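You operate a simulated robot arm through the tools that you are given. There is no shell and no other tool. Be economical: measure what you need, move in short steps, check, and stop when the job is done.

You run a simulated two-armed robot. Do the job below in one go: nothing can be reset, and whatever is moved stays where it is left.

## Task
Take the white tape on the top of the long green bench and put it away on the top of the pump table. Fetch the blue tape from the middle shelf of the grey shelf unit and set it in the green tray. Put the 13 MM black sleeve from the top of the steel table on the block on the steel table and the 9 MM black sleeve on the ledge behind the long tank. Take the loose gauge from the top of the steel table and leave it on the ledge behind the long tank. Take the black rubber block on the top of the small steel table and put it away on the shelf of the long green bench. Put the bottle labelled "gear oil" from the top of the small steel table on the top of the black shelf unit and the bottle that says "pump oil" on the shelf under the long workbench. Do these in any order. Set down upright: black rubber block, bottle.

The check looks at the end state, three seconds after you hand in, the way a careful person would. Anything else that was tipped, shoved, dropped, spilled or broken makes it a failure.

## Robot
Two 7-joint arms with four-finger grippers on one trunk, on a base that drives. Base frame: it is fixed to the floor where the robot stands at the start and does not move with it; the origin is under the middle of the robot, x ahead of it, y to its left, z up; the surface under the hand at the start is at about z = 800. Lengths are in mm, angles in degrees, forces in N, time in s.
The left shoulder is at the start at [40, 181, 1130], the right one opposite. With the tool pointing down near the work surface each hand reaches from about 320 to 840 mm from the robot's upright axis, wherever it stands, measured 20 degrees to its own side. Places, roughly: black bottle, white bottle [3000, -2000, 1000]; black rubber block (6x6x8 cm) [2900, -2200, 800]; black sleeve [-2750, -2000, 1000]; block on the steel table (32x15 cm) [-2300, -1920, 960]; blue tape (7x7x2 cm) [-1000, 100, 500]; green tray (24x17x4 cm) [1900, 4100, 500]; ledge behind the long tank (20x169 cm) [-2680, -120, 380]; loose gauge [-3000, -1750, 750]; shelf of the long green bench [600, 1000, 200]; shelf under the long workbench [3500, 2800, 200]; top of the black shelf unit [2300, -2100, 800]; top of the pump table (62x17 cm) [-1160, 3880, 440]; white tape (6x6x2 cm) [500, 200, 800]. Payload 3.67 kg a hand.
The tool frame of a hand sits at the grasp point between the pads (the TCP): z along the fingers, y along the line on which they close. The tips reach 28 mm beyond it. Largest opening 112 mm; the body of the gripper starts 73 mm behind the TCP.
Orientation is that of the tool frame in the base frame, as [roll, pitch, yaw] about the fixed x, y, z axes, in that order (R = Rz(yaw) Ry(pitch) Rx(roll)). With the fingers straight down and closing along the base's y, the tool's x points along the base's -x, its y along +y and its z along -z.

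## Interface
- The arms move only by the tool apply_moves. It takes "left_moves", "right_moves" or both (then of equal length, played together; a hand with none holds still); each is a list of rows, each a list of 7 numbers: the shift along the tool's x, y, z in mm, then the turn, a rotation vector about the tool's x, y, z in degrees, then the closure, from 0 (fully open) to 1 (shut). In form: [[dx, dy, dz, wx, wy, wz, fingers], ...]. A call has 1 to 20 rows; each row is the pose to reach, as a shift and turn from the pose commanded when the call began, along the tool's axes at that moment. A row lasts 0.2 s, in which the tool goes at most 50 mm and 8.6 degrees; a call with a longer step from one row to the next is refused whole, and so is a gripper value outside its range. Where a pose cannot be reached the arm comes as near as it can. A force on the tool above 40 N (or 10 N above the force at the start of the call, whichever is more), or a blocked arm, ends the call early, and 0.2 s more pass. Each finger halts on what it meets, pressing with about 44 N; the grip force reading is that of the motor and also rises with nothing between the fingers. The clock runs only during rows and for 0.2 s after the last one: add rows that repeat a pose to give the fingers time. The reply holds the time, the measured pose of the TCP, the force on the tool along the base axes, the opening and the grip force, in the units named above and with some noise, with the torque about the TCP (base axes, N m) and any sound that the robot's microphone picked up.
- Cameras (640 x 400 px; columns grow to the right, rows downward): "scene" is now at [37.8, 65.4, 1324.6]; the picture's right is [0.96, -0.28, -0.00], its down [-0.24, -0.83, -0.50] and it looks along [0.14, 0.48, -0.86] (base axes); focal length 214 px, centre (320, 200). "left" rides on the left gripper at [60, 18, -104] in its tool frame; the picture's right is [-0.29, 0.96, 0.00], its down [-0.80, -0.24, -0.55] and it looks along [-0.53, -0.16, 0.83] (tool axes); focal length 234 px, centre (320, 200). "right" rides on the right gripper at [60, -18, -104] in its tool frame; the picture's right is [0.29, 0.96, 0.00], its down [-0.80, 0.24, -0.55] and it looks along [-0.53, 0.16, 0.83] (tool axes); focal length 234 px, centre (320, 200). There is no depth. A picture from a camera that has moved, and an enlarged one, comes with that camera's place and axes in the base frame and with its lens.
- snapshot(camera): a new picture of that camera. The clock stands still meanwhile.
- raise_lower(by): slides the trunk up (or, below 0, down) by that many mm; the arms and the scene camera ride with it, the base frame stays. It gives what a move gives, with no picture.
- steer(legs): drives the robot by 1 to 6 legs, each [ahead, left, turn to the left] in mm, mm and degrees, along the robot's own axes; the way and the turn of a leg run together, so that a leg with both is an arc; at most 1500 mm and 180 degrees a leg. The arms and the cameras ride along, it lands a little off, and it stops where it bumps. It gives what a move gives.
- turn_head(pan, tilt): turns the head with the scene camera to pan (to the left, within 86 degrees either way) and tilt (down, from -29 to 69), counted from straight ahead of the robot. It gives what a move gives.
- enlarge(camera, box): a new picture of the part [left, top, right, bottom] of that camera's present view, enlarged. The clock stands still meanwhile.
- hand_in(): hands the job in; it is judged then, once.

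Go step by step. Nothing tells you exact positions but the pictures and the camera data: compare them with the known pose of the tool, close in by small moves and look again before you grip or let go. The budget is 483 turns and 226 pictures, counting those below and the enlarged ones. Unless the task says otherwise, let go and move clear before handing in, and close with one line.

The tools are called after ">>>" by a JSON object that holds its "op" and its "data". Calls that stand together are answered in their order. apply_moves: Moves the arms, as the interface text tells. Its arguments: {"type":"object","properties":{"left_moves":{"type":"array"},"right_moves":{"type":"array"}},"required":[]} The other tools are called the same way: raise_lower (by) slides the trunk up or down; steer (legs) drives the base; turn_head (pan, tilt) turns the head that bears the scene camera; snapshot (camera) takes a picture; enlarge (camera, box) takes an enlarged picture of a part of a camera's view; hand_in () hands the job in.

At the start:

```text
t: 0.0
left_position: [433.7, 578.4, 1007.8]
left_tool_rot: [-179.9, 0.0, 180.0]
left_contact_force: [0.0, 1.0, 0.0]
left_ft_torque: [-0.02, 0.0, 0.0]
left_opening: 112.3
left_finger_force: 0.1
right_position: [501.9, 57.4, 1083.1]
right_tool_rot: [-180.0, 0.0, 180.0]
right_contact_force: [-0.8, -0.4, 1.2]
right_ft_torque: [0.02, -0.04, 0.02]
right_opening: 112.0
right_finger_force: 0.1
trunk travel left (down, up): [-250.0, 264.0]
robot x, y, heading: [3.2, 1.8, -0.2]
head pan, tilt: [73.8, 59.7]
```

scene: 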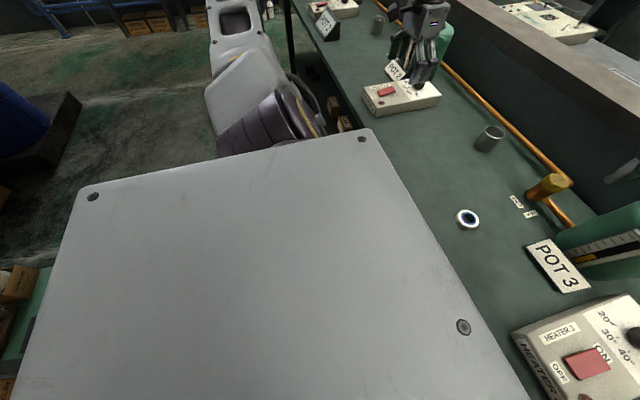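
right: 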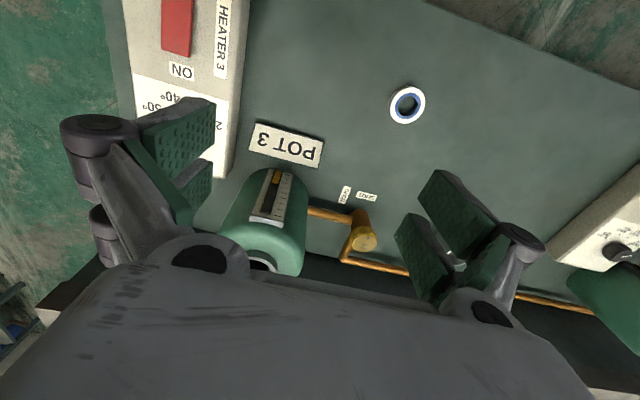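
left: 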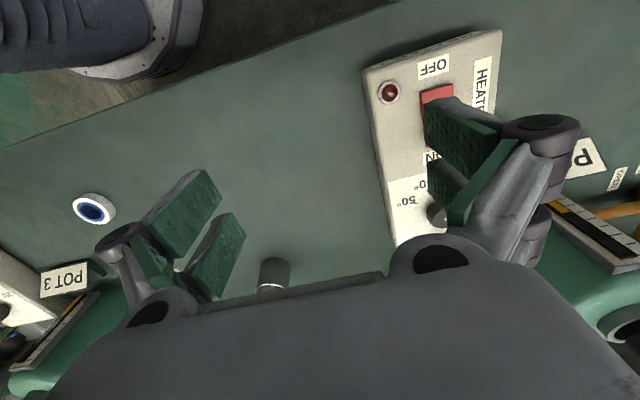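

The white tape ring lies at about [478, 188, 810]. I'll bring the right hand above it and look.

>>> {"op": "apply_moves", "data": {"right_moves": [[8, 44, 20, 0, 0, 0, 0], [16, 80, 50, 0, 0, 0, 0], [24, 110, 85, 0, 0, 0, 0], [24, 131, 120, 0, 0, 0, 0], [24, 131, 150, 0, 0, 0, 0], [24, 131, 150, 0, 0, 0, 0]]}}

>>> {"op": "snapshot", "data": {"camera": "right"}}

```text
t: 1.4
left_position: [433.9, 578.7, 1007.4]
left_tool_rot: [180.0, -0.1, 180.0]
left_contact_force: [0.1, 0.4, -0.3]
left_ft_torque: [-0.03, 0.01, 0.01]
left_opening: 112.0
left_finger_force: 0.1
right_position: [480.9, 189.1, 934.4]
right_tool_rot: [-180.0, 0.0, -179.9]
right_contact_force: [-0.7, 0.5, 0.0]
right_ft_torque: [-0.01, 0.0, 0.0]
right_opening: 112.1
right_finger_force: 0.1
trunk travel left (down, up): [-250.0, 264.0]
robot x, y, heading: [3.3, 3.8, -0.1]
head pan, tilt: [73.8, 59.7]
```

```text
222 pictures are left
camera right: at [420.8, 170.1, 1036.8], right [-0.29, 0.96, 0.0], down [0.8, 0.24, 0.55], along [0.53, 0.16, -0.83], focal length 234 px, centre (320, 200)
```

right: 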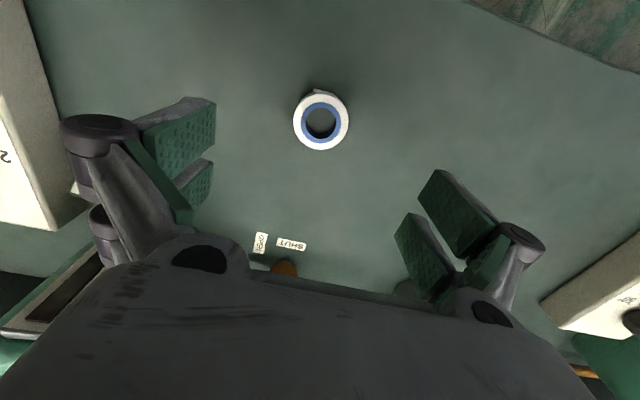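

The tape is at about [477, 188], nearly under the hand. I go down and close.

>>> {"op": "apply_moves", "data": {"right_moves": [[3, 0, 40, 0, 0, 0, 0.2], [3, -1, 80, 0, 0, 0, 0.2], [3, -1, 100, 0, 0, 0, 0.2], [3, -1, 102, 0, 0, 0, 0.3], [3, -1, 102, 0, 0, 0, 0.6], [3, -1, 102, 0, 0, 0, 0.8], [3, -1, 102, 0, 0, 0, 0.8]]}}

>>> {"op": "snapshot", "data": {"camera": "right"}}

```text
t: 3.0
left_position: [433.8, 578.9, 1007.0]
left_tool_rot: [-179.9, 0.0, -180.0]
left_contact_force: [-1.0, 0.1, 0.6]
left_ft_torque: [0.01, 0.0, 0.01]
left_opening: 112.0
left_finger_force: 0.1
right_position: [475.9, 188.0, 832.0]
right_tool_rot: [-179.9, 0.1, -180.0]
right_contact_force: [0.5, -0.1, -0.1]
right_ft_torque: [0.0, 0.03, -0.01]
right_opening: 47.9
right_finger_force: 43.6
trunk travel left (down, up): [-250.0, 264.0]
robot x, y, heading: [-0.9, -0.1, -0.1]
head pan, tilt: [73.8, 59.7]
```

```text
221 pictures are left
camera right: at [416.3, 169.9, 935.6], right [-0.29, 0.96, 0.0], down [0.8, 0.24, 0.55], along [0.53, 0.16, -0.83], focal length 234 px, centre (320, 200)
```

right: 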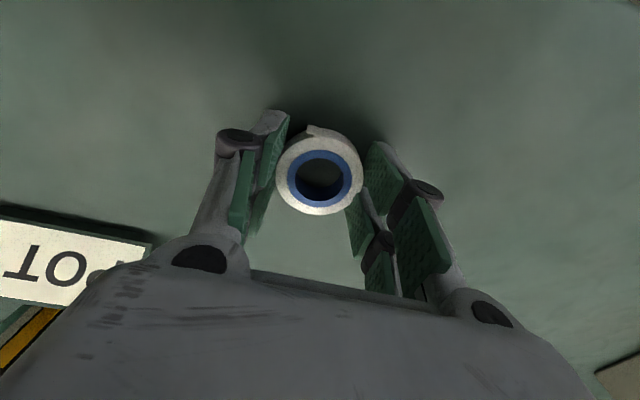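

The fingers halted at 48 mm on the tape. I lift it and look around.

>>> {"op": "apply_moves", "data": {"right_moves": [[0, 0, -30, 0, 0, 0, 0.8], [0, 0, -75, 0, 0, 0, 0.8], [0, 0, -120, 0, 0, 0, 0.8], [0, 0, -160, 0, 0, 0, 0.8], [0, 0, -200, 0, 0, 0, 0.8]]}}

>>> {"op": "snapshot", "data": {"camera": "right"}}

>>> {"op": "turn_head", "data": {"pan": 0, "tilt": 20}}

>>> {"op": "snapshot", "data": {"camera": "scene"}}

>>> {"op": "turn_head", "data": {"pan": 80, "tilt": 20}}

>>> {"op": "snapshot", "data": {"camera": "scene"}}

>>> {"op": "turn_head", "data": {"pan": -80, "tilt": 20}}

>>> {"op": "snapshot", "data": {"camera": "scene"}}

```text
t: 4.2
left_position: [433.7, 578.6, 1008.0]
left_tool_rot: [-180.0, 0.0, 180.0]
left_contact_force: [-0.1, -0.4, -0.4]
left_ft_torque: [0.02, -0.01, 0.0]
left_opening: 111.9
left_finger_force: 0.0
right_position: [474.4, 188.6, 1031.1]
right_tool_rot: [-180.0, 0.0, -180.0]
right_contact_force: [-0.6, 1.2, -0.6]
right_ft_torque: [0.02, 0.0, -0.02]
right_opening: 47.8
right_finger_force: 44.1
trunk travel left (down, up): [-250.0, 264.0]
robot x, y, heading: [0.2, -0.6, 0.0]
head pan, tilt: [73.8, 59.7]
```

```text
220 pictures are left
camera right: at [414.7, 170.7, 1134.1], right [-0.29, 0.96, 0.0], down [0.8, 0.24, 0.55], along [0.53, 0.16, -0.83], focal length 234 px, centre (320, 200)
```

right: 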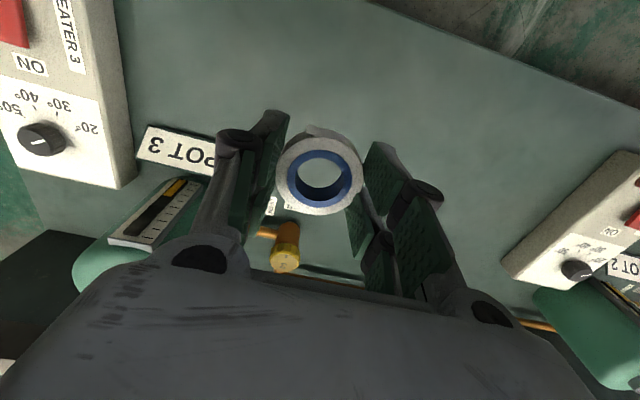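

```text
t: 5.7
left_position: [433.8, 577.4, 1007.8]
left_tool_rot: [179.9, 0.0, -179.9]
left_contact_force: [-0.3, -0.3, 0.1]
left_ft_torque: [-0.04, 0.03, -0.04]
left_opening: 112.1
left_finger_force: 0.0
right_position: [476.1, 187.3, 1030.1]
right_tool_rot: [179.9, 0.0, -179.9]
right_contact_force: [-0.4, -0.6, -1.0]
right_ft_torque: [0.01, -0.01, -0.01]
right_opening: 47.9
right_finger_force: 44.4
trunk travel left (down, up): [-250.0, 264.0]
robot x, y, heading: [3.0, 0.4, 0.1]
head pan, tilt: [0.0, 20.0]
```

```text
219 pictures are left
camera scene: at [112.2, 1.2, 1382.3], right [0.0, -1.0, 0.0], down [-0.34, 0.0, -0.94], along [0.94, 0.0, -0.34], focal length 214 px, centre (320, 200)
```

scene: 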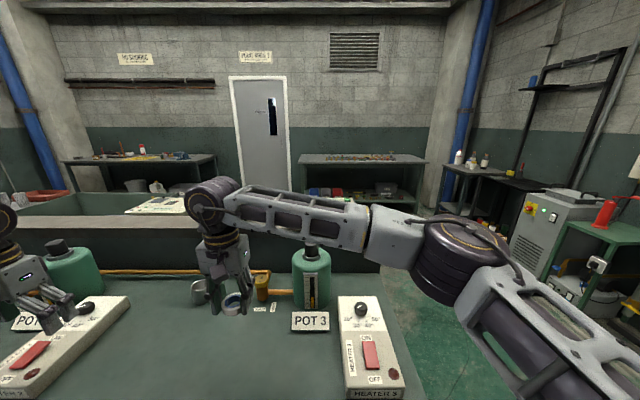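

```text
t: 7.2
left_position: [432.7, 578.2, 1006.9]
left_tool_rot: [180.0, 0.1, 179.9]
left_contact_force: [0.6, -2.1, 0.6]
left_ft_torque: [-0.02, 0.0, -0.01]
left_opening: 112.2
left_finger_force: 0.0
right_position: [476.2, 188.0, 1029.4]
right_tool_rot: [179.9, 0.0, -180.0]
right_contact_force: [0.4, 0.2, -0.2]
right_ft_torque: [0.01, 0.03, -0.01]
right_opening: 47.7
right_finger_force: 44.3
trunk travel left (down, up): [-250.0, 264.0]
robot x, y, heading: [-1.5, 4.6, -0.1]
head pan, tilt: [80.0, 20.0]
```

```text
218 pictures are left
camera scene: at [35.4, 92.8, 1382.3], right [0.98, -0.17, 0.0], down [-0.06, -0.34, -0.94], along [0.16, 0.93, -0.34], focal length 214 px, centre (320, 200)
```

scene: 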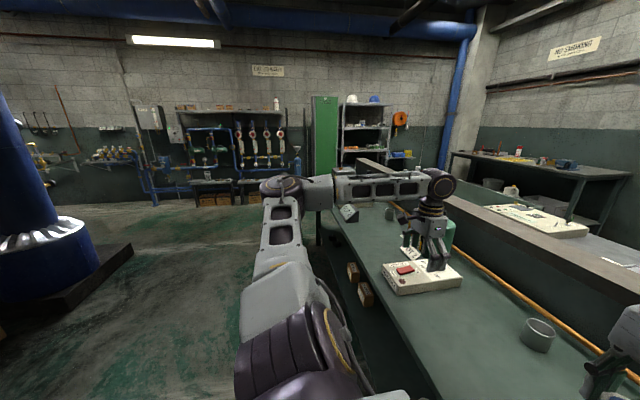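

```text
t: 9.7
left_position: [433.8, 578.5, 1007.4]
left_tool_rot: [-179.9, 0.1, -180.0]
left_contact_force: [-0.7, 0.1, 0.8]
left_ft_torque: [0.02, 0.0, 0.0]
left_opening: 112.0
left_finger_force: 0.0
right_position: [475.5, 188.5, 1029.6]
right_tool_rot: [179.9, 0.0, -180.0]
right_contact_force: [-0.8, 0.6, 0.1]
right_ft_torque: [0.01, -0.01, 0.0]
right_opening: 47.4
right_finger_force: 43.9
trunk travel left (down, up): [-250.0, 264.0]
robot x, y, heading: [0.8, -1.4, -0.1]
head pan, tilt: [-80.0, 20.0]
```

```text
217 pictures are left
camera scene: at [35.4, -90.6, 1382.4], right [-0.98, -0.17, 0.0], down [-0.06, 0.34, -0.94], along [0.16, -0.93, -0.34], focal length 214 px, centre (320, 200)
```

scene: 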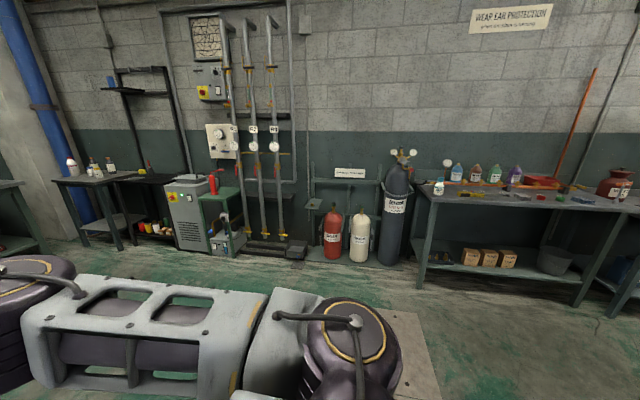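

The tape is held. The bench front edge is at x≈310, there is open floor to the left and behind, and the pump table is at the far left. I raise and tuck both arms, back off and look behind.

>>> {"op": "apply_moves", "data": {"left_moves": [[10, -40, -20, 0, 0, 0, 0], [20, -80, -40, 0, 0, 0, 0], [30, -120, -60, 0, 0, 0, 0], [40, -160, -80, 0, 0, 0, 0], [50, -200, -80, 0, 0, 0, 0], [60, -240, -80, 0, 0, 0, 0], [70, -280, -80, 0, 0, 0, 0], [74, -320, -80, 0, 0, 0, 0], [74, -320, -80, 0, 0, 0, 0]], "right_moves": [[10, -45, -10, 0, 0, 0, 0.8], [20, -90, -20, 0, 0, 0, 0.8], [30, -135, -40, 0, 0, 0, 0.8], [45, -180, -60, 0, 0, 0, 0.8], [60, -220, -60, 0, 0, 0, 0.8], [75, -260, -60, 0, 0, 0, 0.8], [95, -300, -60, 0, 0, 0, 0.8], [115, -340, -60, 0, 0, 0, 0.8], [115, -340, -60, 0, 0, 0, 0.8]]}}

>>> {"op": "steer", "data": {"legs": [[-350, 0, 0], [0, 0, 90]]}}

>>> {"op": "turn_head", "data": {"pan": 85, "tilt": 30}}

>>> {"op": "snapshot", "data": {"camera": "scene"}}

>>> {"op": "turn_head", "data": {"pan": 0, "tilt": 25}}

>>> {"op": "snapshot", "data": {"camera": "scene"}}

```text
refused: row 3 steps farther than a row can; nothing moved
```

```text
t: 16.1
left_position: [-915.6, 438.3, 1007.8]
left_tool_rot: [-179.9, 0.0, -90.5]
left_contact_force: [-0.4, 0.5, 0.2]
left_ft_torque: [0.02, -0.01, 0.0]
left_opening: 112.0
left_finger_force: 0.1
right_position: [-524.3, 476.3, 1030.7]
right_tool_rot: [-179.9, 0.0, -90.7]
right_contact_force: [-0.1, 0.6, -0.4]
right_ft_torque: [0.01, -0.02, -0.02]
right_opening: 47.3
right_finger_force: 43.7
trunk travel left (down, up): [-250.0, 264.0]
robot x, y, heading: [-344.7, -3.6, 89.4]
head pan, tilt: [-80.0, 20.0]
```

```text
t: 18.6
left_position: [-915.2, 438.3, 1008.0]
left_tool_rot: [180.0, 0.1, -90.5]
left_contact_force: [-0.1, 0.0, -0.3]
left_ft_torque: [-0.01, 0.02, 0.01]
left_opening: 112.0
left_finger_force: 0.0
right_position: [-523.4, 475.8, 1030.5]
right_tool_rot: [180.0, 0.0, -90.7]
right_contact_force: [-1.0, -0.3, -0.2]
right_ft_torque: [0.0, 0.01, -0.01]
right_opening: 47.3
right_finger_force: 44.0
trunk travel left (down, up): [-250.0, 264.0]
robot x, y, heading: [-344.3, -5.1, 89.2]
head pan, tilt: [85.0, 30.0]
```

```text
216 pictures are left
camera scene: at [-432.8, 29.0, 1366.3], right [0.1, 1.0, 0.0], down [0.5, -0.05, -0.87], along [-0.86, 0.09, -0.5], focal length 214 px, centre (320, 200)
```

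scene: 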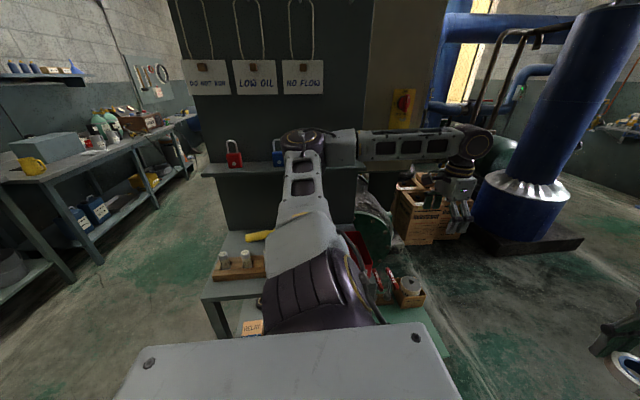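

```text
t: 20.2
left_position: [-914.2, 438.9, 1007.7]
left_tool_rot: [180.0, 0.0, -90.6]
left_contact_force: [0.0, 0.5, -0.4]
left_ft_torque: [0.0, -0.01, -0.03]
left_opening: 112.1
left_finger_force: 0.0
right_position: [-524.8, 476.3, 1031.0]
right_tool_rot: [-180.0, 0.0, -90.6]
right_contact_force: [0.0, 0.1, -0.5]
right_ft_torque: [-0.02, -0.01, 0.01]
right_opening: 47.0
right_finger_force: 43.9
trunk travel left (down, up): [-250.0, 264.0]
robot x, y, heading: [-337.3, -0.2, 89.0]
head pan, tilt: [0.0, 25.0]
```

```text
215 pictures are left
camera scene: at [-341.9, 112.2, 1374.2], right [1.0, -0.01, 0.0], down [0.0, -0.42, -0.91], along [0.01, 0.91, -0.42], focal length 214 px, centre (320, 200)
```

scene: 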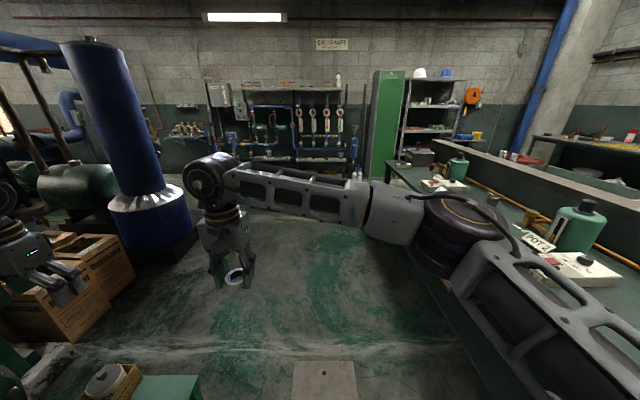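

The grey shelf unit is just left of the robot. I tuck the arms so I can see its shelves.

>>> {"op": "apply_moves", "data": {"left_moves": [[9, -36, -20, 0, 0, 0, 0], [18, -72, -40, 0, 0, 0, 0], [27, -108, -60, 0, 0, 0, 0], [36, -144, -80, 0, 0, 0, 0], [45, -184, -80, 0, 0, 0, 0], [54, -224, -80, 0, 0, 0, 0], [63, -264, -80, 0, 0, 0, 0], [72, -304, -80, 0, 0, 0, 0], [74, -320, -80, 0, 0, 0, 0]], "right_moves": [[10, -40, -10, 0, 0, 0, 0.8], [20, -80, -20, 0, 0, 0, 0.8], [30, -120, -40, 0, 0, 0, 0.8], [45, -160, -60, 0, 0, 0, 0.8], [60, -200, -60, 0, 0, 0, 0.8], [75, -240, -60, 0, 0, 0, 0.8], [95, -280, -60, 0, 0, 0, 0.8], [115, -320, -60, 0, 0, 0, 0.8], [115, -340, -60, 0, 0, 0, 0.8]]}}

>>> {"op": "turn_head", "data": {"pan": 85, "tilt": 35}}

>>> {"op": "snapshot", "data": {"camera": "scene"}}

```text
t: 22.2
left_position: [-595.6, 360.5, 1086.5]
left_tool_rot: [-179.9, 0.1, -90.6]
left_contact_force: [0.4, 0.1, -1.1]
left_ft_torque: [-0.02, -0.02, 0.02]
left_opening: 112.0
left_finger_force: 0.0
right_position: [-185.4, 359.2, 1090.3]
right_tool_rot: [180.0, 0.0, -90.6]
right_contact_force: [-0.1, 0.8, -1.3]
right_ft_torque: [0.01, 0.0, 0.03]
right_opening: 47.1
right_finger_force: 43.6
trunk travel left (down, up): [-250.0, 264.0]
robot x, y, heading: [-341.0, 1.1, 89.2]
head pan, tilt: [0.0, 25.0]
```

```text
t: 23.8
left_position: [-596.5, 359.9, 1088.4]
left_tool_rot: [-180.0, 0.0, -90.6]
left_contact_force: [0.2, 0.2, -0.3]
left_ft_torque: [0.02, -0.02, -0.02]
left_opening: 111.7
left_finger_force: 0.0
right_position: [-185.9, 358.4, 1089.9]
right_tool_rot: [180.0, 0.0, -90.7]
right_contact_force: [-0.1, -0.1, -0.8]
right_ft_torque: [-0.01, 0.03, 0.03]
right_opening: 47.3
right_finger_force: 43.7
trunk travel left (down, up): [-250.0, 264.0]
robot x, y, heading: [-340.9, -0.3, 89.2]
head pan, tilt: [85.0, 35.0]
```

```text
214 pictures are left
camera scene: at [-430.3, 28.8, 1358.5], right [0.1, 1.0, 0.0], down [0.57, -0.06, -0.82], along [-0.82, 0.08, -0.57], focal length 214 px, centre (320, 200)
```

scene: 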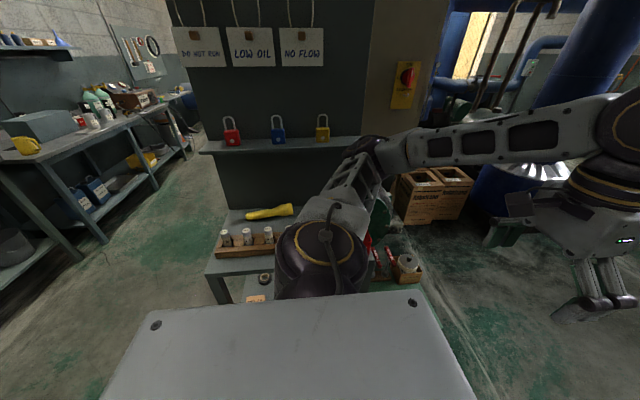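

I turn to face the shelf unit.

>>> {"op": "steer", "data": {"legs": [[0, 0, 90]]}}

>>> {"op": "turn_head", "data": {"pan": 0, "tilt": 45}}

>>> {"op": "snapshot", "data": {"camera": "scene"}}

```text
t: 28.4
left_position: [-707.0, -250.2, 1087.3]
left_tool_rot: [179.9, 0.0, -1.4]
left_contact_force: [0.5, 0.0, 0.5]
left_ft_torque: [-0.02, 0.0, -0.01]
left_opening: 112.0
left_finger_force: 0.0
right_position: [-699.1, 159.3, 1091.0]
right_tool_rot: [-179.9, 0.0, -1.4]
right_contact_force: [-0.2, 0.2, 0.7]
right_ft_torque: [0.0, -0.02, -0.02]
right_opening: 46.7
right_finger_force: 43.7
trunk travel left (down, up): [-250.0, 264.0]
robot x, y, heading: [-341.6, -1.2, 178.5]
head pan, tilt: [85.0, 35.0]
```

```text
t: 30.0
left_position: [-705.4, -251.1, 1088.2]
left_tool_rot: [-180.0, 0.0, -1.4]
left_contact_force: [-0.2, -0.2, 0.5]
left_ft_torque: [0.01, -0.03, 0.01]
left_opening: 112.2
left_finger_force: 0.0
right_position: [-698.5, 159.8, 1090.5]
right_tool_rot: [-179.9, 0.1, -1.4]
right_contact_force: [0.2, -0.1, -0.3]
right_ft_torque: [0.0, 0.0, -0.02]
right_opening: 46.6
right_finger_force: 44.0
trunk travel left (down, up): [-250.0, 264.0]
robot x, y, heading: [-343.5, -1.3, 178.6]
head pan, tilt: [0.0, 45.0]
```

```text
213 pictures are left
camera scene: at [-444.4, 2.1, 1343.7], right [0.02, 1.0, 0.0], down [0.71, -0.02, -0.71], along [-0.71, 0.02, -0.71], focal length 214 px, centre (320, 200)
```

scene: 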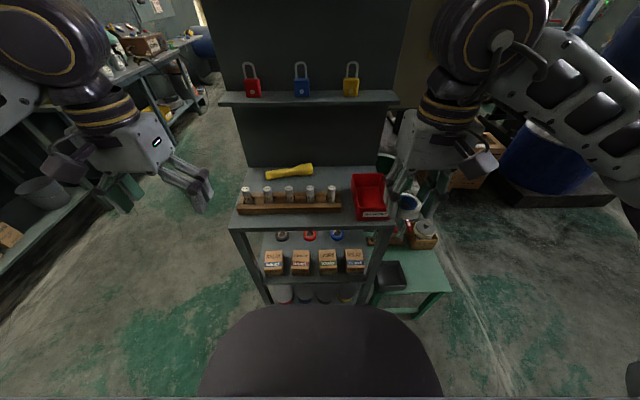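

The middle shelf holds black, red and blue tapes behind four small boxes. I look closer.

>>> {"op": "enlarge", "data": {"camera": "scene", "box": [220, 150, 460, 310]}}

```text
2.50 times, centred on (340, 230) of scene
camera zoom: at [-444.4, 2.1, 1343.7], right [0.02, 1.0, 0.0], down [0.71, -0.02, -0.71], along [-0.71, 0.02, -0.71], focal length 536 px, centre (270, 125)
```

zoom: 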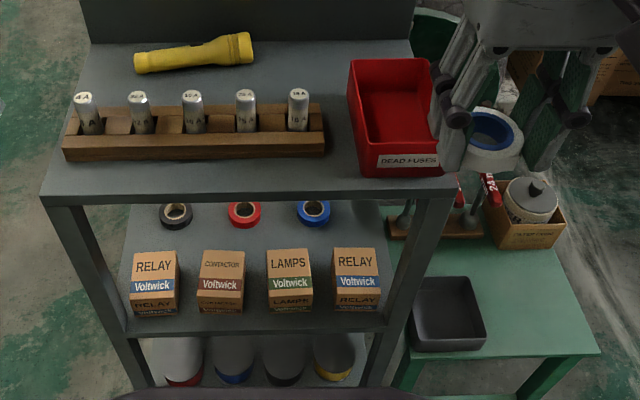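

Boxes stand in front of the tape, so the hand must reach over them, tilted, under the top board. I lower the trunk and shift right to see into the shelf.

>>> {"op": "steer", "data": {"legs": [[0, -220, 1.5]]}}

>>> {"op": "raise_lower", "data": {"by": -245}}

>>> {"op": "turn_head", "data": {"pan": 15, "tilt": 45}}

>>> {"op": "snapshot", "data": {"camera": "scene"}}

```text
t: 31.7
left_position: [-697.9, -40.0, 1087.7]
left_tool_rot: [179.9, -0.1, 0.1]
left_contact_force: [-1.2, 0.3, 0.4]
left_ft_torque: [0.02, 0.02, -0.01]
left_opening: 112.2
left_finger_force: 0.0
right_position: [-700.7, 371.0, 1090.1]
right_tool_rot: [-180.0, 0.0, 0.1]
right_contact_force: [-0.2, -0.3, -0.5]
right_ft_torque: [0.0, -0.02, -0.03]
right_opening: 47.0
right_finger_force: 44.3
trunk travel left (down, up): [-250.0, 264.0]
robot x, y, heading: [-334.9, 219.6, -180.1]
head pan, tilt: [0.0, 45.0]
```

```text
t: 34.2
left_position: [-697.1, -41.1, 842.9]
left_tool_rot: [180.0, 0.0, 0.1]
left_contact_force: [-0.9, -0.6, 0.4]
left_ft_torque: [0.02, -0.01, 0.0]
left_opening: 111.9
left_finger_force: 0.1
right_position: [-700.4, 370.7, 845.5]
right_tool_rot: [180.0, 0.1, 0.1]
right_contact_force: [-0.6, 0.3, 0.6]
right_ft_torque: [-0.01, 0.04, 0.0]
right_opening: 46.8
right_finger_force: 43.5
trunk travel left (down, up): [-5.0, 509.0]
robot x, y, heading: [-339.8, 220.4, -180.0]
head pan, tilt: [0.0, 45.0]
```

```text
t: 35.0
left_position: [-696.6, -41.3, 842.1]
left_tool_rot: [180.0, 0.0, 0.0]
left_contact_force: [0.2, -0.4, -0.1]
left_ft_torque: [0.0, 0.03, 0.01]
left_opening: 112.0
left_finger_force: 0.1
right_position: [-700.4, 369.0, 845.4]
right_tool_rot: [180.0, 0.0, 0.1]
right_contact_force: [0.2, 0.0, -0.9]
right_ft_torque: [0.02, 0.02, 0.01]
right_opening: 46.9
right_finger_force: 43.4
trunk travel left (down, up): [-5.0, 509.0]
robot x, y, heading: [-339.5, 219.9, -179.9]
head pan, tilt: [15.0, 45.0]
```

```text
211 pictures are left
camera scene: at [-439.0, 197.9, 1099.0], right [-0.26, 0.97, 0.0], down [0.68, 0.18, -0.71], along [-0.68, -0.18, -0.71], focal length 214 px, centre (320, 200)
```

scene: 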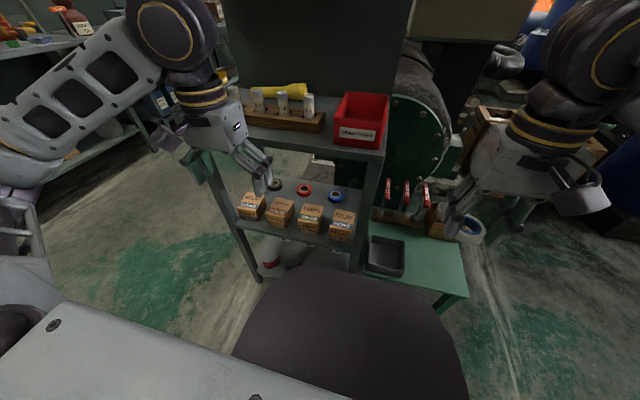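

>>> {"op": "enlarge", "data": {"camera": "scene", "box": [200, 80, 440, 230]}}

```text
2.67 times, centred on (320, 155) of scene
camera zoom: at [-439.0, 197.9, 1099.0], right [-0.26, 0.97, 0.0], down [0.68, 0.18, -0.71], along [-0.68, -0.18, -0.71], focal length 572 px, centre (320, 320)
```

zoom: 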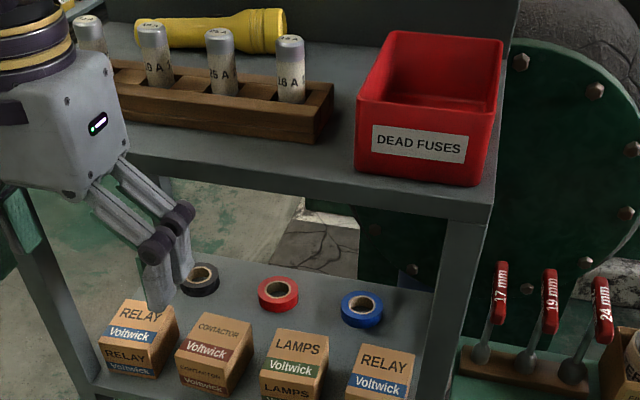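

The blue tape sits near [-1025, 100, 525]; the box backs are at x≈-902 with tops at ~614, and the top board's lip is around [-814, 830]. A 45° approach with the wrist camera on top fits, so I back away a bit and flip the left hand by 180°.

>>> {"op": "steer", "data": {"legs": [[-130, 0, 0]]}}

>>> {"op": "apply_moves", "data": {"left_moves": [[0, 0, 0, 0, 0, 8.5, 0], [0, 0, 0, 0, 0, 17, 0], [0, 0, 0, 0, 0, 25.5, 0], [0, 0, 0, 0, 0, 34, 0], [0, 0, 0, 0, 0, 42.5, 0], [0, 0, 0, 0, 0, 51, 0], [0, 0, 0, 0, 0, 59.5, 0], [0, 0, 0, 0, 0, 68, 0], [0, 0, 0, 0, 0, 76.5, 0], [0, 0, 0, 0, 0, 85, 0], [0, 0, 0, 0, 0, 90, 0], [0, 0, 0, 0, 0, 90, 0]]}}

```text
t: 36.3
left_position: [-568.5, -40.7, 843.0]
left_tool_rot: [-180.0, 0.1, 0.0]
left_contact_force: [0.2, 0.1, 1.1]
left_ft_torque: [0.05, 0.05, 0.01]
left_opening: 112.1
left_finger_force: 0.1
right_position: [-572.6, 369.6, 846.6]
right_tool_rot: [-180.0, 0.1, 0.1]
right_contact_force: [0.5, -0.1, 0.6]
right_ft_torque: [-0.03, 0.05, 0.01]
right_opening: 47.0
right_finger_force: 44.3
trunk travel left (down, up): [-5.0, 509.0]
robot x, y, heading: [-213.7, 220.1, -179.9]
head pan, tilt: [15.0, 45.0]
```

```text
t: 38.9
left_position: [-570.5, -41.3, 842.9]
left_tool_rot: [179.9, 0.0, -90.0]
left_contact_force: [0.0, 0.5, -0.6]
left_ft_torque: [0.03, -0.04, 0.01]
left_opening: 111.9
left_finger_force: 0.0
right_position: [-573.6, 369.9, 845.8]
right_tool_rot: [179.9, 0.0, 0.1]
right_contact_force: [0.5, 1.2, -0.7]
right_ft_torque: [-0.01, -0.03, 0.01]
right_opening: 47.1
right_finger_force: 44.0
trunk travel left (down, up): [-5.0, 509.0]
robot x, y, heading: [-212.1, 216.4, -180.0]
head pan, tilt: [15.0, 45.0]
```

>>> {"op": "apply_moves", "data": {"left_moves": [[0, 0, 0, 0, 0, 8.5, 0], [0, 0, 0, 0, 0, 17, 0], [0, 0, 0, 0, 0, 25.5, 0], [0, 0, 0, 0, 0, 34, 0], [0, 0, 0, 0, 0, 42.5, 0], [0, 0, 0, 0, 0, 51, 0], [0, 0, 0, 0, 0, 59.5, 0], [0, 0, 0, 0, 0, 68, 0], [0, 0, 0, 0, 0, 76.5, 0], [0, 0, 0, 0, 0, 85, 0], [0, 0, 0, 0, 0, 90, 0], [0, 0, 0, 0, 0, 90, 0]]}}

>>> {"op": "snapshot", "data": {"camera": "left"}}

```text
t: 41.5
left_position: [-569.6, -40.4, 842.8]
left_tool_rot: [180.0, -0.1, 180.0]
left_contact_force: [-0.1, -0.5, -0.6]
left_ft_torque: [0.0, -0.01, 0.02]
left_opening: 112.3
left_finger_force: 0.1
right_position: [-574.0, 371.0, 845.7]
right_tool_rot: [-179.9, 0.0, 0.2]
right_contact_force: [0.0, 0.2, 0.2]
right_ft_torque: [-0.02, 0.01, -0.01]
right_opening: 46.9
right_finger_force: 43.5
trunk travel left (down, up): [-5.0, 509.0]
robot x, y, heading: [-213.9, 221.7, -180.2]
head pan, tilt: [15.0, 45.0]
```

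```text
209 pictures are left
camera left: at [-629.6, -22.6, 947.0], right [0.29, 0.96, 0.0], down [0.8, -0.24, 0.55], along [0.53, -0.16, -0.83], focal length 234 px, centre (320, 200)
```

left: 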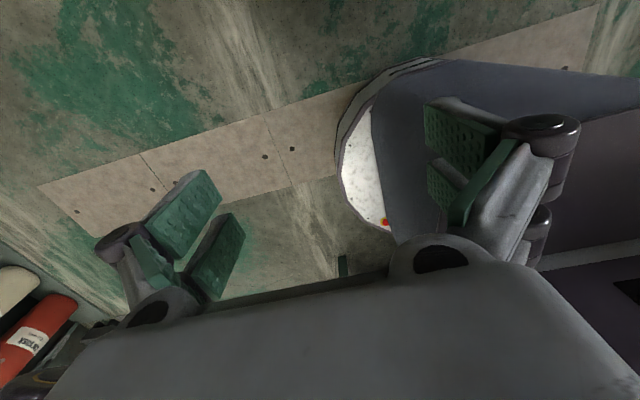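

The flip worked. Now I tilt the hand to 15° below horizontal at a staging point in front of the shelf opening.

>>> {"op": "apply_moves", "data": {"left_moves": [[13, 14, 11, 0, 7.5, 0, 0.3], [26, 28, 22, 0, 15, 0, 0.3], [39, 42, 33, 0, 22.5, 0, 0.3], [52, 56, 45, 0, 30, 0, 0.3], [65, 70, 56, 0, 37.5, 0, 0.3], [78, 84, 68, 0, 45, 0, 0.3], [91, 98, 79, 0, 52.5, 0, 0.3], [104, 112, 90, 0, 60, 0, 0.3], [117, 126, 102, 0, 67.5, 0, 0.3], [130, 140, 113, 0, 75, 0, 0.3], [130, 140, 113, 0, 75, 0, 0.3]]}}

>>> {"op": "snapshot", "data": {"camera": "left"}}

>>> {"op": "snapshot", "data": {"camera": "scene"}}

```text
t: 43.9
left_position: [-707.5, 103.3, 725.8]
left_tool_rot: [180.0, -74.9, -179.8]
left_contact_force: [0.3, 0.1, -0.5]
left_ft_torque: [0.0, -0.04, 0.02]
left_opening: 78.6
left_finger_force: 0.1
left hand out of reach, approached as far as the arm can: row 4, 5, 6, 7, 8, 9, 10, 11
right_position: [-573.8, 370.4, 844.9]
right_tool_rot: [-180.0, -0.1, 0.1]
right_contact_force: [-0.4, -0.4, 0.5]
right_ft_torque: [0.0, 0.03, 0.0]
right_opening: 46.7
right_finger_force: 44.0
trunk travel left (down, up): [-5.0, 509.0]
robot x, y, heading: [-212.8, 217.9, -180.0]
head pan, tilt: [15.0, 45.0]
```

```text
208 pictures are left
camera left: at [-622.5, 121.2, 810.7], right [0.07, 0.96, -0.28], down [0.74, -0.24, -0.63], along [-0.67, -0.16, -0.73], focal length 234 px, centre (320, 200)
```

left: 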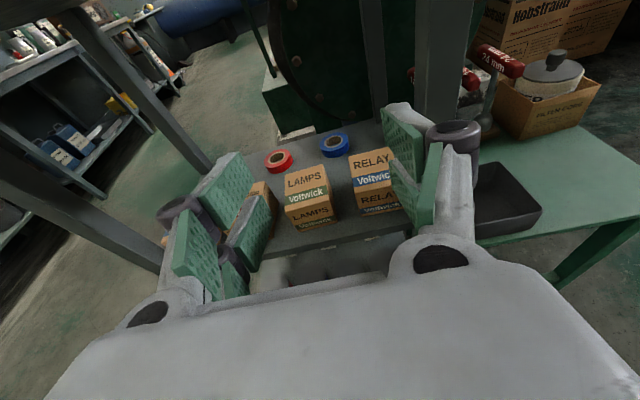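

```text
207 pictures are left
camera scene: at [-312.0, 198.0, 1099.0], right [-0.26, 0.97, 0.0], down [0.68, 0.18, -0.71], along [-0.68, -0.18, -0.71], focal length 214 px, centre (320, 200)
```

scene: 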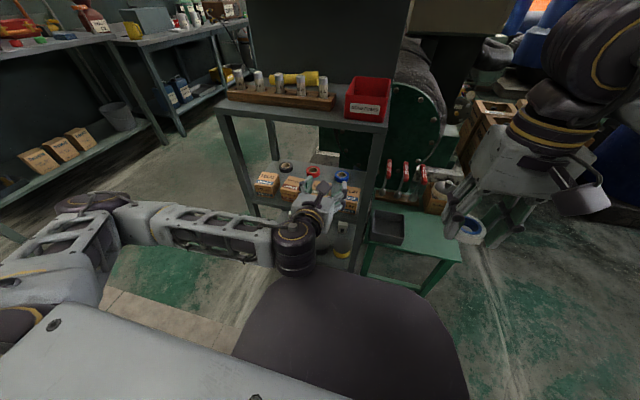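

The arm is too folded here. I back the base off and extend the arm instead, keeping the hand in front of the opening.

>>> {"op": "steer", "data": {"legs": [[-170, 0, 0]]}}

>>> {"op": "apply_moves", "data": {"left_moves": [[10, 0, 40, 0, 0, 0, 0.25], [20, 0, 80, 0, 0, 0, 0.25], [30, 0, 120, 0, 0, 0, 0.25], [40, 0, 160, 0, 0, 0, 0.25], [40, 0, 160, 0, 0, 0, 0.25]]}}

>>> {"op": "snapshot", "data": {"camera": "left"}}

>>> {"op": "snapshot", "data": {"camera": "scene"}}

```text
t: 45.4
left_position: [-533.3, 103.2, 727.1]
left_tool_rot: [-179.9, -75.1, 179.9]
left_contact_force: [-0.5, -1.0, 0.0]
left_ft_torque: [-0.02, 0.01, 0.03]
left_opening: 78.4
left_finger_force: 0.1
right_position: [-397.8, 369.7, 846.5]
right_tool_rot: [-180.0, 0.2, 0.0]
right_contact_force: [0.6, -0.5, 0.3]
right_ft_torque: [-0.01, 0.04, 0.02]
right_opening: 47.0
right_finger_force: 43.2
trunk travel left (down, up): [-5.0, 509.0]
robot x, y, heading: [-37.1, 217.9, 179.9]
head pan, tilt: [15.0, 45.0]
```

```text
t: 46.6
left_position: [-698.8, 103.2, 723.5]
left_tool_rot: [180.0, -74.9, -179.9]
left_contact_force: [0.6, 0.2, -0.3]
left_ft_torque: [0.01, 0.02, -0.01]
left_opening: 83.9
left_finger_force: 0.0
right_position: [-398.5, 369.8, 845.6]
right_tool_rot: [179.9, 0.0, 0.0]
right_contact_force: [0.0, 0.0, -0.9]
right_ft_torque: [-0.02, -0.01, 0.01]
right_opening: 46.9
right_finger_force: 43.4
trunk travel left (down, up): [-5.0, 509.0]
robot x, y, heading: [-38.2, 218.7, -179.8]
head pan, tilt: [15.0, 45.0]
```

```text
206 pictures are left
camera left: at [-613.6, 121.2, 808.2], right [0.07, 0.96, -0.28], down [0.74, -0.24, -0.63], along [-0.67, -0.16, -0.73], focal length 234 px, centre (320, 200)
```

left: 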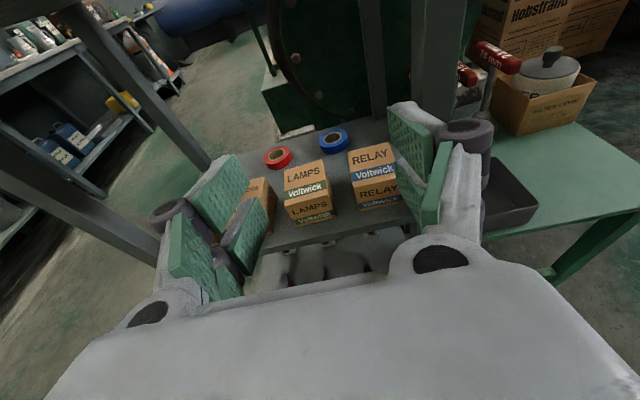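

```text
205 pictures are left
camera scene: at [-137.1, 198.2, 1099.0], right [-0.26, 0.97, 0.0], down [0.68, 0.18, -0.71], along [-0.68, -0.18, -0.71], focal length 214 px, centre (320, 200)
```

scene: 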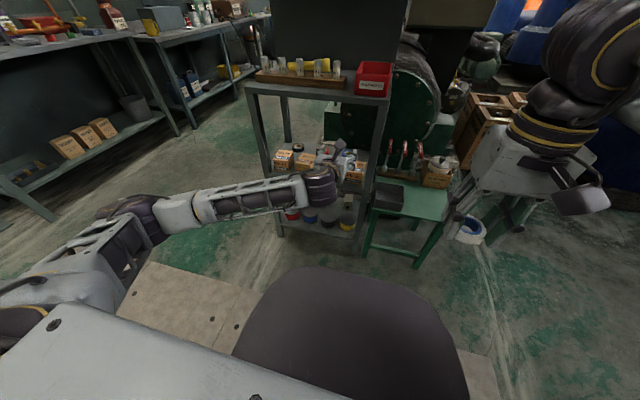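

>>> {"op": "apply_moves", "data": {"left_moves": [[-10, -1, 35, 0, 0, 0, 0.25], [-12, -2, 70, 0, -2, 0, 0.25], [-10, -3, 105, 0, -4, 0, 0.25], [-8, -3, 140, 0, -6, 0, 0.25], [-6, -3, 175, 0, -8, 0, 0.25], [-4, -3, 209, 0, -10, 0, 0.25], [-4, -3, 209, 0, -10, 0, 0.25]]}}

>>> {"op": "snapshot", "data": {"camera": "left"}}

>>> {"op": "enlarge", "data": {"camera": "scene", "box": [230, 40, 430, 240]}}

```text
t: 48.2
left_position: [-900.6, 100.5, 666.0]
left_tool_rot: [180.0, -65.0, 180.0]
left_contact_force: [0.0, -0.6, 0.0]
left_ft_torque: [-0.04, -0.02, 0.02]
left_opening: 84.1
left_finger_force: 0.1
right_position: [-398.8, 371.1, 847.0]
right_tool_rot: [180.0, 0.0, 0.0]
right_contact_force: [-0.8, 0.3, -0.5]
right_ft_torque: [0.02, -0.01, 0.01]
right_opening: 46.6
right_finger_force: 44.5
trunk travel left (down, up): [-5.0, 509.0]
robot x, y, heading: [-37.6, 220.6, -180.0]
head pan, tilt: [15.0, 45.0]
```

```text
204 pictures are left
camera left: at [-831.4, 119.1, 764.7], right [0.12, 0.96, -0.26], down [0.84, -0.24, -0.49], along [-0.53, -0.16, -0.83], focal length 234 px, centre (320, 200)
```

left: 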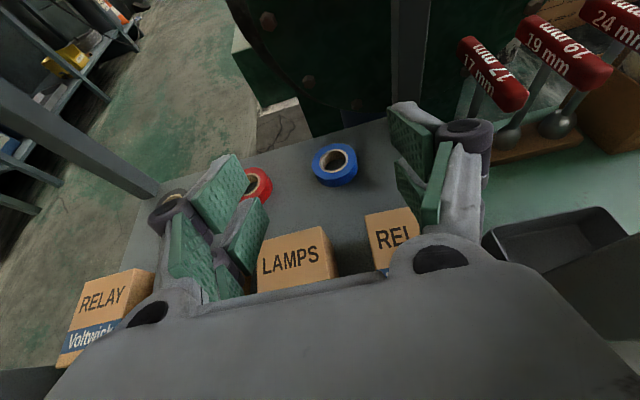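

```text
2.00 times, centred on (330, 140) of scene
camera zoom: at [-137.2, 198.2, 1099.0], right [-0.26, 0.97, 0.0], down [0.68, 0.18, -0.71], along [-0.68, -0.18, -0.71], focal length 429 px, centre (300, 320)
```

zoom: 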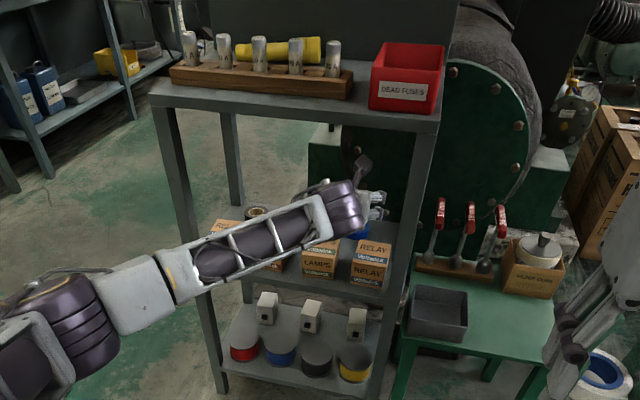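

>>> {"op": "apply_moves", "data": {"left_moves": [[-6, 0, 30, 0, -2, 0, 0.25], [-12, 0, 60, 0, -5, 0, 0.25], [-18, 0, 85, 0, -8, 0, 0.25], [-24, 0, 104, 0, -10, 0, 0.25], [-24, 0, 104, 0, -10, 0, 0.25]]}}

>>> {"op": "snapshot", "data": {"camera": "left"}}

>>> {"op": "enlarge", "data": {"camera": "scene", "box": [280, 80, 400, 170]}}

```text
t: 49.4
left_position: [-984.1, 100.8, 599.5]
left_tool_rot: [179.9, -55.0, -179.9]
left_contact_force: [0.3, -0.3, 0.0]
left_ft_torque: [0.04, 0.0, -0.04]
left_opening: 84.0
left_finger_force: 0.1
right_position: [-398.8, 370.0, 845.3]
right_tool_rot: [180.0, -0.1, 0.0]
right_contact_force: [0.0, 0.6, -0.6]
right_ft_torque: [-0.02, 0.0, 0.03]
right_opening: 46.7
right_finger_force: 44.1
trunk travel left (down, up): [-5.0, 509.0]
robot x, y, heading: [-34.7, 217.7, -180.1]
head pan, tilt: [15.0, 45.0]
```

```text
202 pictures are left
camera left: at [-932.0, 118.9, 708.5], right [0.17, 0.96, -0.24], down [0.91, -0.24, -0.34], along [-0.38, -0.16, -0.91], focal length 234 px, centre (320, 200)
```

left: 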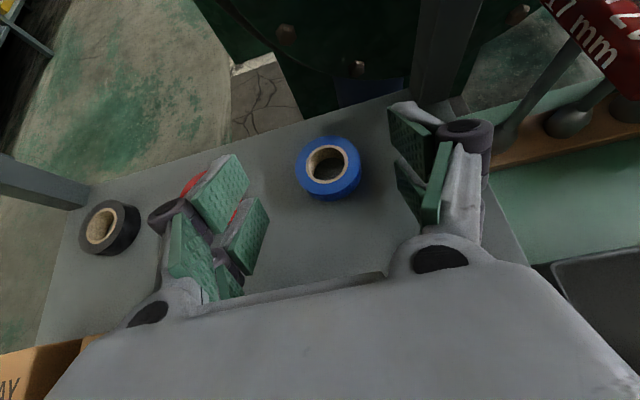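

```text
4.44 times, centred on (340, 125) of scene
camera zoom: at [-138.0, 196.9, 1098.9], right [-0.26, 0.97, 0.0], down [0.68, 0.18, -0.71], along [-0.68, -0.18, -0.71], focal length 953 px, centre (231, 533)
```

zoom: 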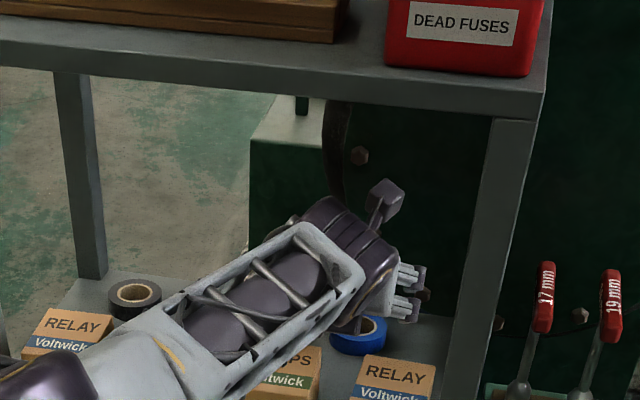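

The tape is now well located: centre about [-1032, 100.5], top z≈535. I go to the grasp pose at 45°.

>>> {"op": "apply_moves", "data": {"left_moves": [[-5, 0, 18, 0, -3, 0, 0.3], [-10, 0, 36, 0, -6, 0, 0.3], [-16, 0, 50, 0, -9, 0, 0.3], [-20, 0, 62, 0, -10, 0, 0.3], [-20, 0, 62, 0, -10, 0, 0.3]]}}

>>> {"op": "snapshot", "data": {"camera": "left"}}

>>> {"op": "enlarge", "data": {"camera": "scene", "box": [280, 80, 400, 170]}}

```text
t: 50.6
left_position: [-956.3, 86.3, 555.2]
left_tool_rot: [-179.8, -44.9, 179.9]
left_contact_force: [0.8, -1.6, 2.6]
left_ft_torque: [0.05, -0.14, -0.1]
left_opening: 78.1
left_finger_force: 0.1
left hand out of reach, approached as far as the arm can: row 1, 2, 3, 4, 5
right_position: [-398.9, 371.8, 845.8]
right_tool_rot: [180.0, -0.1, 0.0]
right_contact_force: [-0.2, 1.1, -0.2]
right_ft_torque: [-0.05, -0.01, 0.04]
right_opening: 46.6
right_finger_force: 43.7
trunk travel left (down, up): [-5.0, 509.0]
robot x, y, heading: [-39.1, 218.8, -179.9]
head pan, tilt: [15.0, 45.0]
```

```text
200 pictures are left
camera left: at [-924.0, 103.9, 671.1], right [0.2, 0.96, -0.21], down [0.96, -0.24, -0.17], along [-0.21, -0.16, -0.96], focal length 234 px, centre (320, 200)
```

left: 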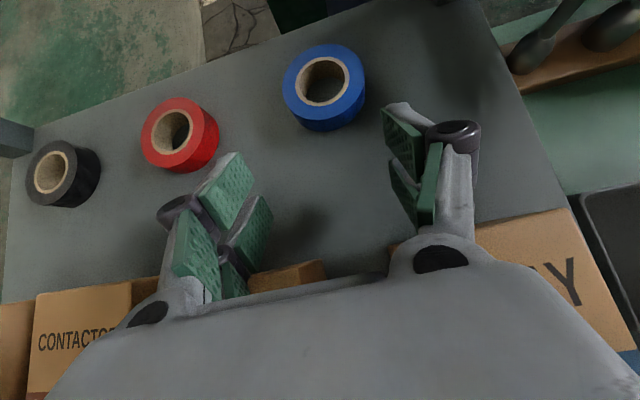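

```text
4.44 times, centred on (340, 125) of scene
camera zoom: at [-137.2, 199.6, 1099.0], right [-0.26, 0.97, 0.0], down [0.68, 0.18, -0.71], along [-0.68, -0.18, -0.71], focal length 953 px, centre (231, 533)
```

zoom: 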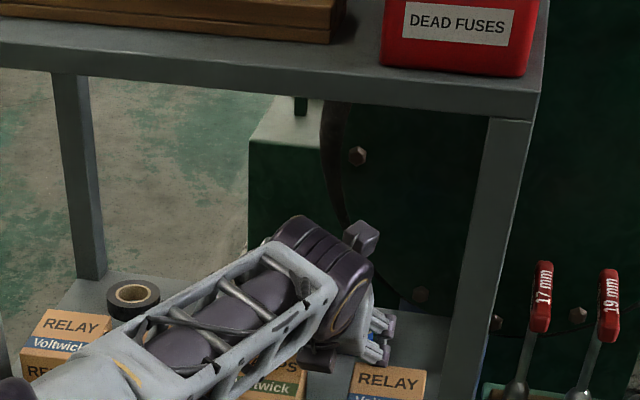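

The arm ran out of reach and stopped short, low, close to the boxes. I raise it straight up in small steps.

>>> {"op": "apply_moves", "data": {"left_moves": [[7, 0, -7, 0, 0, 0, 0.3], [14, 0, -14, 0, 0, 0, 0.3], [14, 0, -14, 0, 0, 0, 0.3]]}}

```text
t: 51.4
left_position: [-955.8, 84.2, 577.4]
left_tool_rot: [-179.9, -45.0, 180.0]
left_contact_force: [0.1, 0.6, 0.2]
left_ft_torque: [0.02, -0.01, -0.04]
left_opening: 78.3
left_finger_force: 0.1
right_position: [-398.6, 370.1, 846.4]
right_tool_rot: [179.9, 0.0, 0.0]
right_contact_force: [-0.3, 0.0, -0.6]
right_ft_torque: [0.04, 0.01, 0.04]
right_opening: 46.8
right_finger_force: 43.8
trunk travel left (down, up): [-5.0, 509.0]
robot x, y, heading: [-37.0, 220.1, 180.0]
head pan, tilt: [15.0, 45.0]
```

>>> {"op": "apply_moves", "data": {"left_moves": [[16, 0, -16, 0, 0, 0, 0.3], [32, 0, -32, 0, 0, 0, 0.3], [32, 0, -32, 0, 0, 0, 0.3]]}}

>>> {"op": "snapshot", "data": {"camera": "left"}}

>>> {"op": "enlarge", "data": {"camera": "scene", "box": [280, 80, 400, 170]}}

```text
t: 52.2
left_position: [-954.0, 84.6, 621.4]
left_tool_rot: [-179.9, -45.0, 179.9]
left_contact_force: [0.6, -0.2, 0.9]
left_ft_torque: [0.01, 0.0, 0.0]
left_opening: 78.4
left_finger_force: 0.1
right_position: [-398.5, 369.7, 845.3]
right_tool_rot: [180.0, 0.0, 0.0]
right_contact_force: [0.3, 0.1, -0.8]
right_ft_torque: [0.01, -0.01, -0.06]
right_opening: 46.5
right_finger_force: 44.4
trunk travel left (down, up): [-5.0, 509.0]
robot x, y, heading: [-38.7, 217.6, -180.0]
head pan, tilt: [15.0, 45.0]
```

```text
198 pictures are left
camera left: at [-923.5, 102.8, 737.3], right [0.2, 0.96, -0.2], down [0.96, -0.24, -0.17], along [-0.21, -0.16, -0.96], focal length 234 px, centre (320, 200)
```

left: 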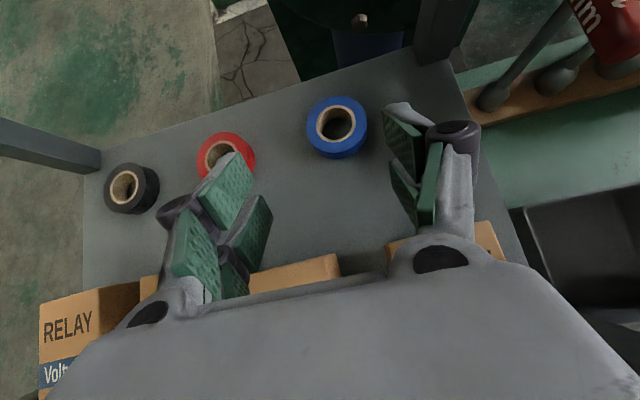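

```text
4.44 times, centred on (340, 125) of scene
camera zoom: at [-137.4, 198.3, 1099.0], right [-0.26, 0.97, 0.0], down [0.68, 0.18, -0.71], along [-0.68, -0.18, -0.71], focal length 953 px, centre (231, 533)
```

zoom: 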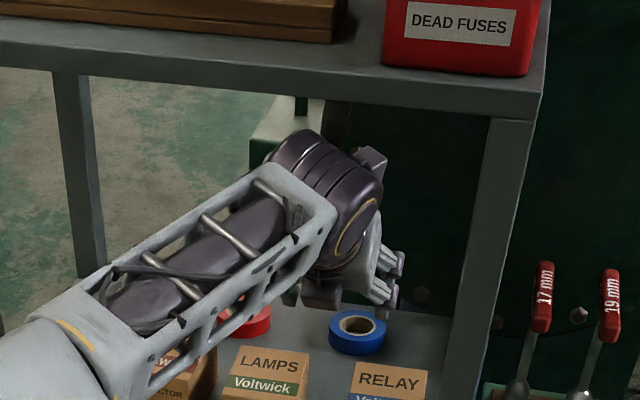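

Boxes look fine. I pull back to the safe entry pose, then drive 130 mm closer so the arm can reach.

>>> {"op": "apply_moves", "data": {"left_moves": [[-7, 4, -7, 0, 5, 0, 0.25], [-14, 8, -14, 0, 10, 0, 0.25], [-18, 12, -32, 0, 15, 0, 0.25], [-24, 16, -60, 0, 20, 0, 0.25], [-32, 16, -88, 0, 20, 0, 0.25], [-39, 16, -108, 0, 20, 0, 0.25], [-39, 16, -108, 0, 20, 0, 0.25]]}}

>>> {"op": "steer", "data": {"legs": [[120, 0, 0]]}}

>>> {"op": "snapshot", "data": {"camera": "left"}}

```text
t: 53.8
left_position: [-854.3, 97.5, 671.6]
left_tool_rot: [180.0, -65.0, -179.9]
left_contact_force: [-0.4, 0.0, 0.2]
left_ft_torque: [-0.02, 0.03, -0.03]
left_opening: 84.0
left_finger_force: 0.0
right_position: [-397.6, 370.3, 845.3]
right_tool_rot: [179.9, 0.1, -0.1]
right_contact_force: [-1.3, 0.2, 0.2]
right_ft_torque: [0.0, 0.0, 0.02]
right_opening: 47.0
right_finger_force: 44.4
trunk travel left (down, up): [-5.0, 509.0]
robot x, y, heading: [-40.3, 221.8, 179.8]
head pan, tilt: [15.0, 45.0]
```

```text
t: 55.1
left_position: [-970.6, 94.4, 670.2]
left_tool_rot: [-180.0, -64.9, -179.7]
left_contact_force: [0.6, 0.4, 0.2]
left_ft_torque: [0.02, 0.03, 0.0]
left_opening: 84.0
left_finger_force: 0.1
right_position: [-516.1, 369.5, 845.4]
right_tool_rot: [180.0, -0.2, 0.2]
right_contact_force: [-1.2, 0.1, 0.7]
right_ft_torque: [0.02, -0.02, 0.04]
right_opening: 46.9
right_finger_force: 44.2
trunk travel left (down, up): [-5.0, 509.0]
robot x, y, heading: [-153.4, 217.8, -179.9]
head pan, tilt: [15.0, 45.0]
```

```text
196 pictures are left
camera left: at [-901.4, 114.4, 767.2], right [0.12, 0.96, -0.26], down [0.84, -0.24, -0.49], along [-0.53, -0.16, -0.83], focal length 234 px, centre (320, 200)
```

left: 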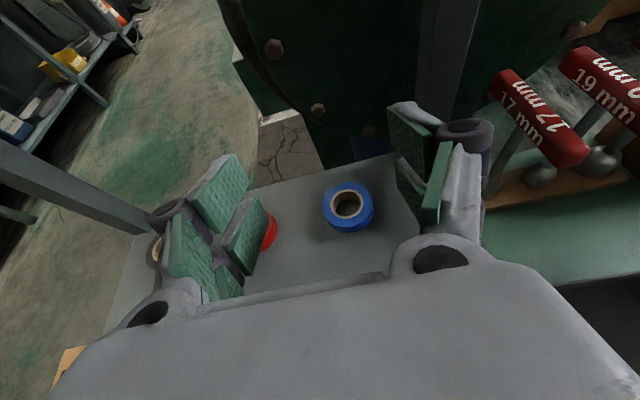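

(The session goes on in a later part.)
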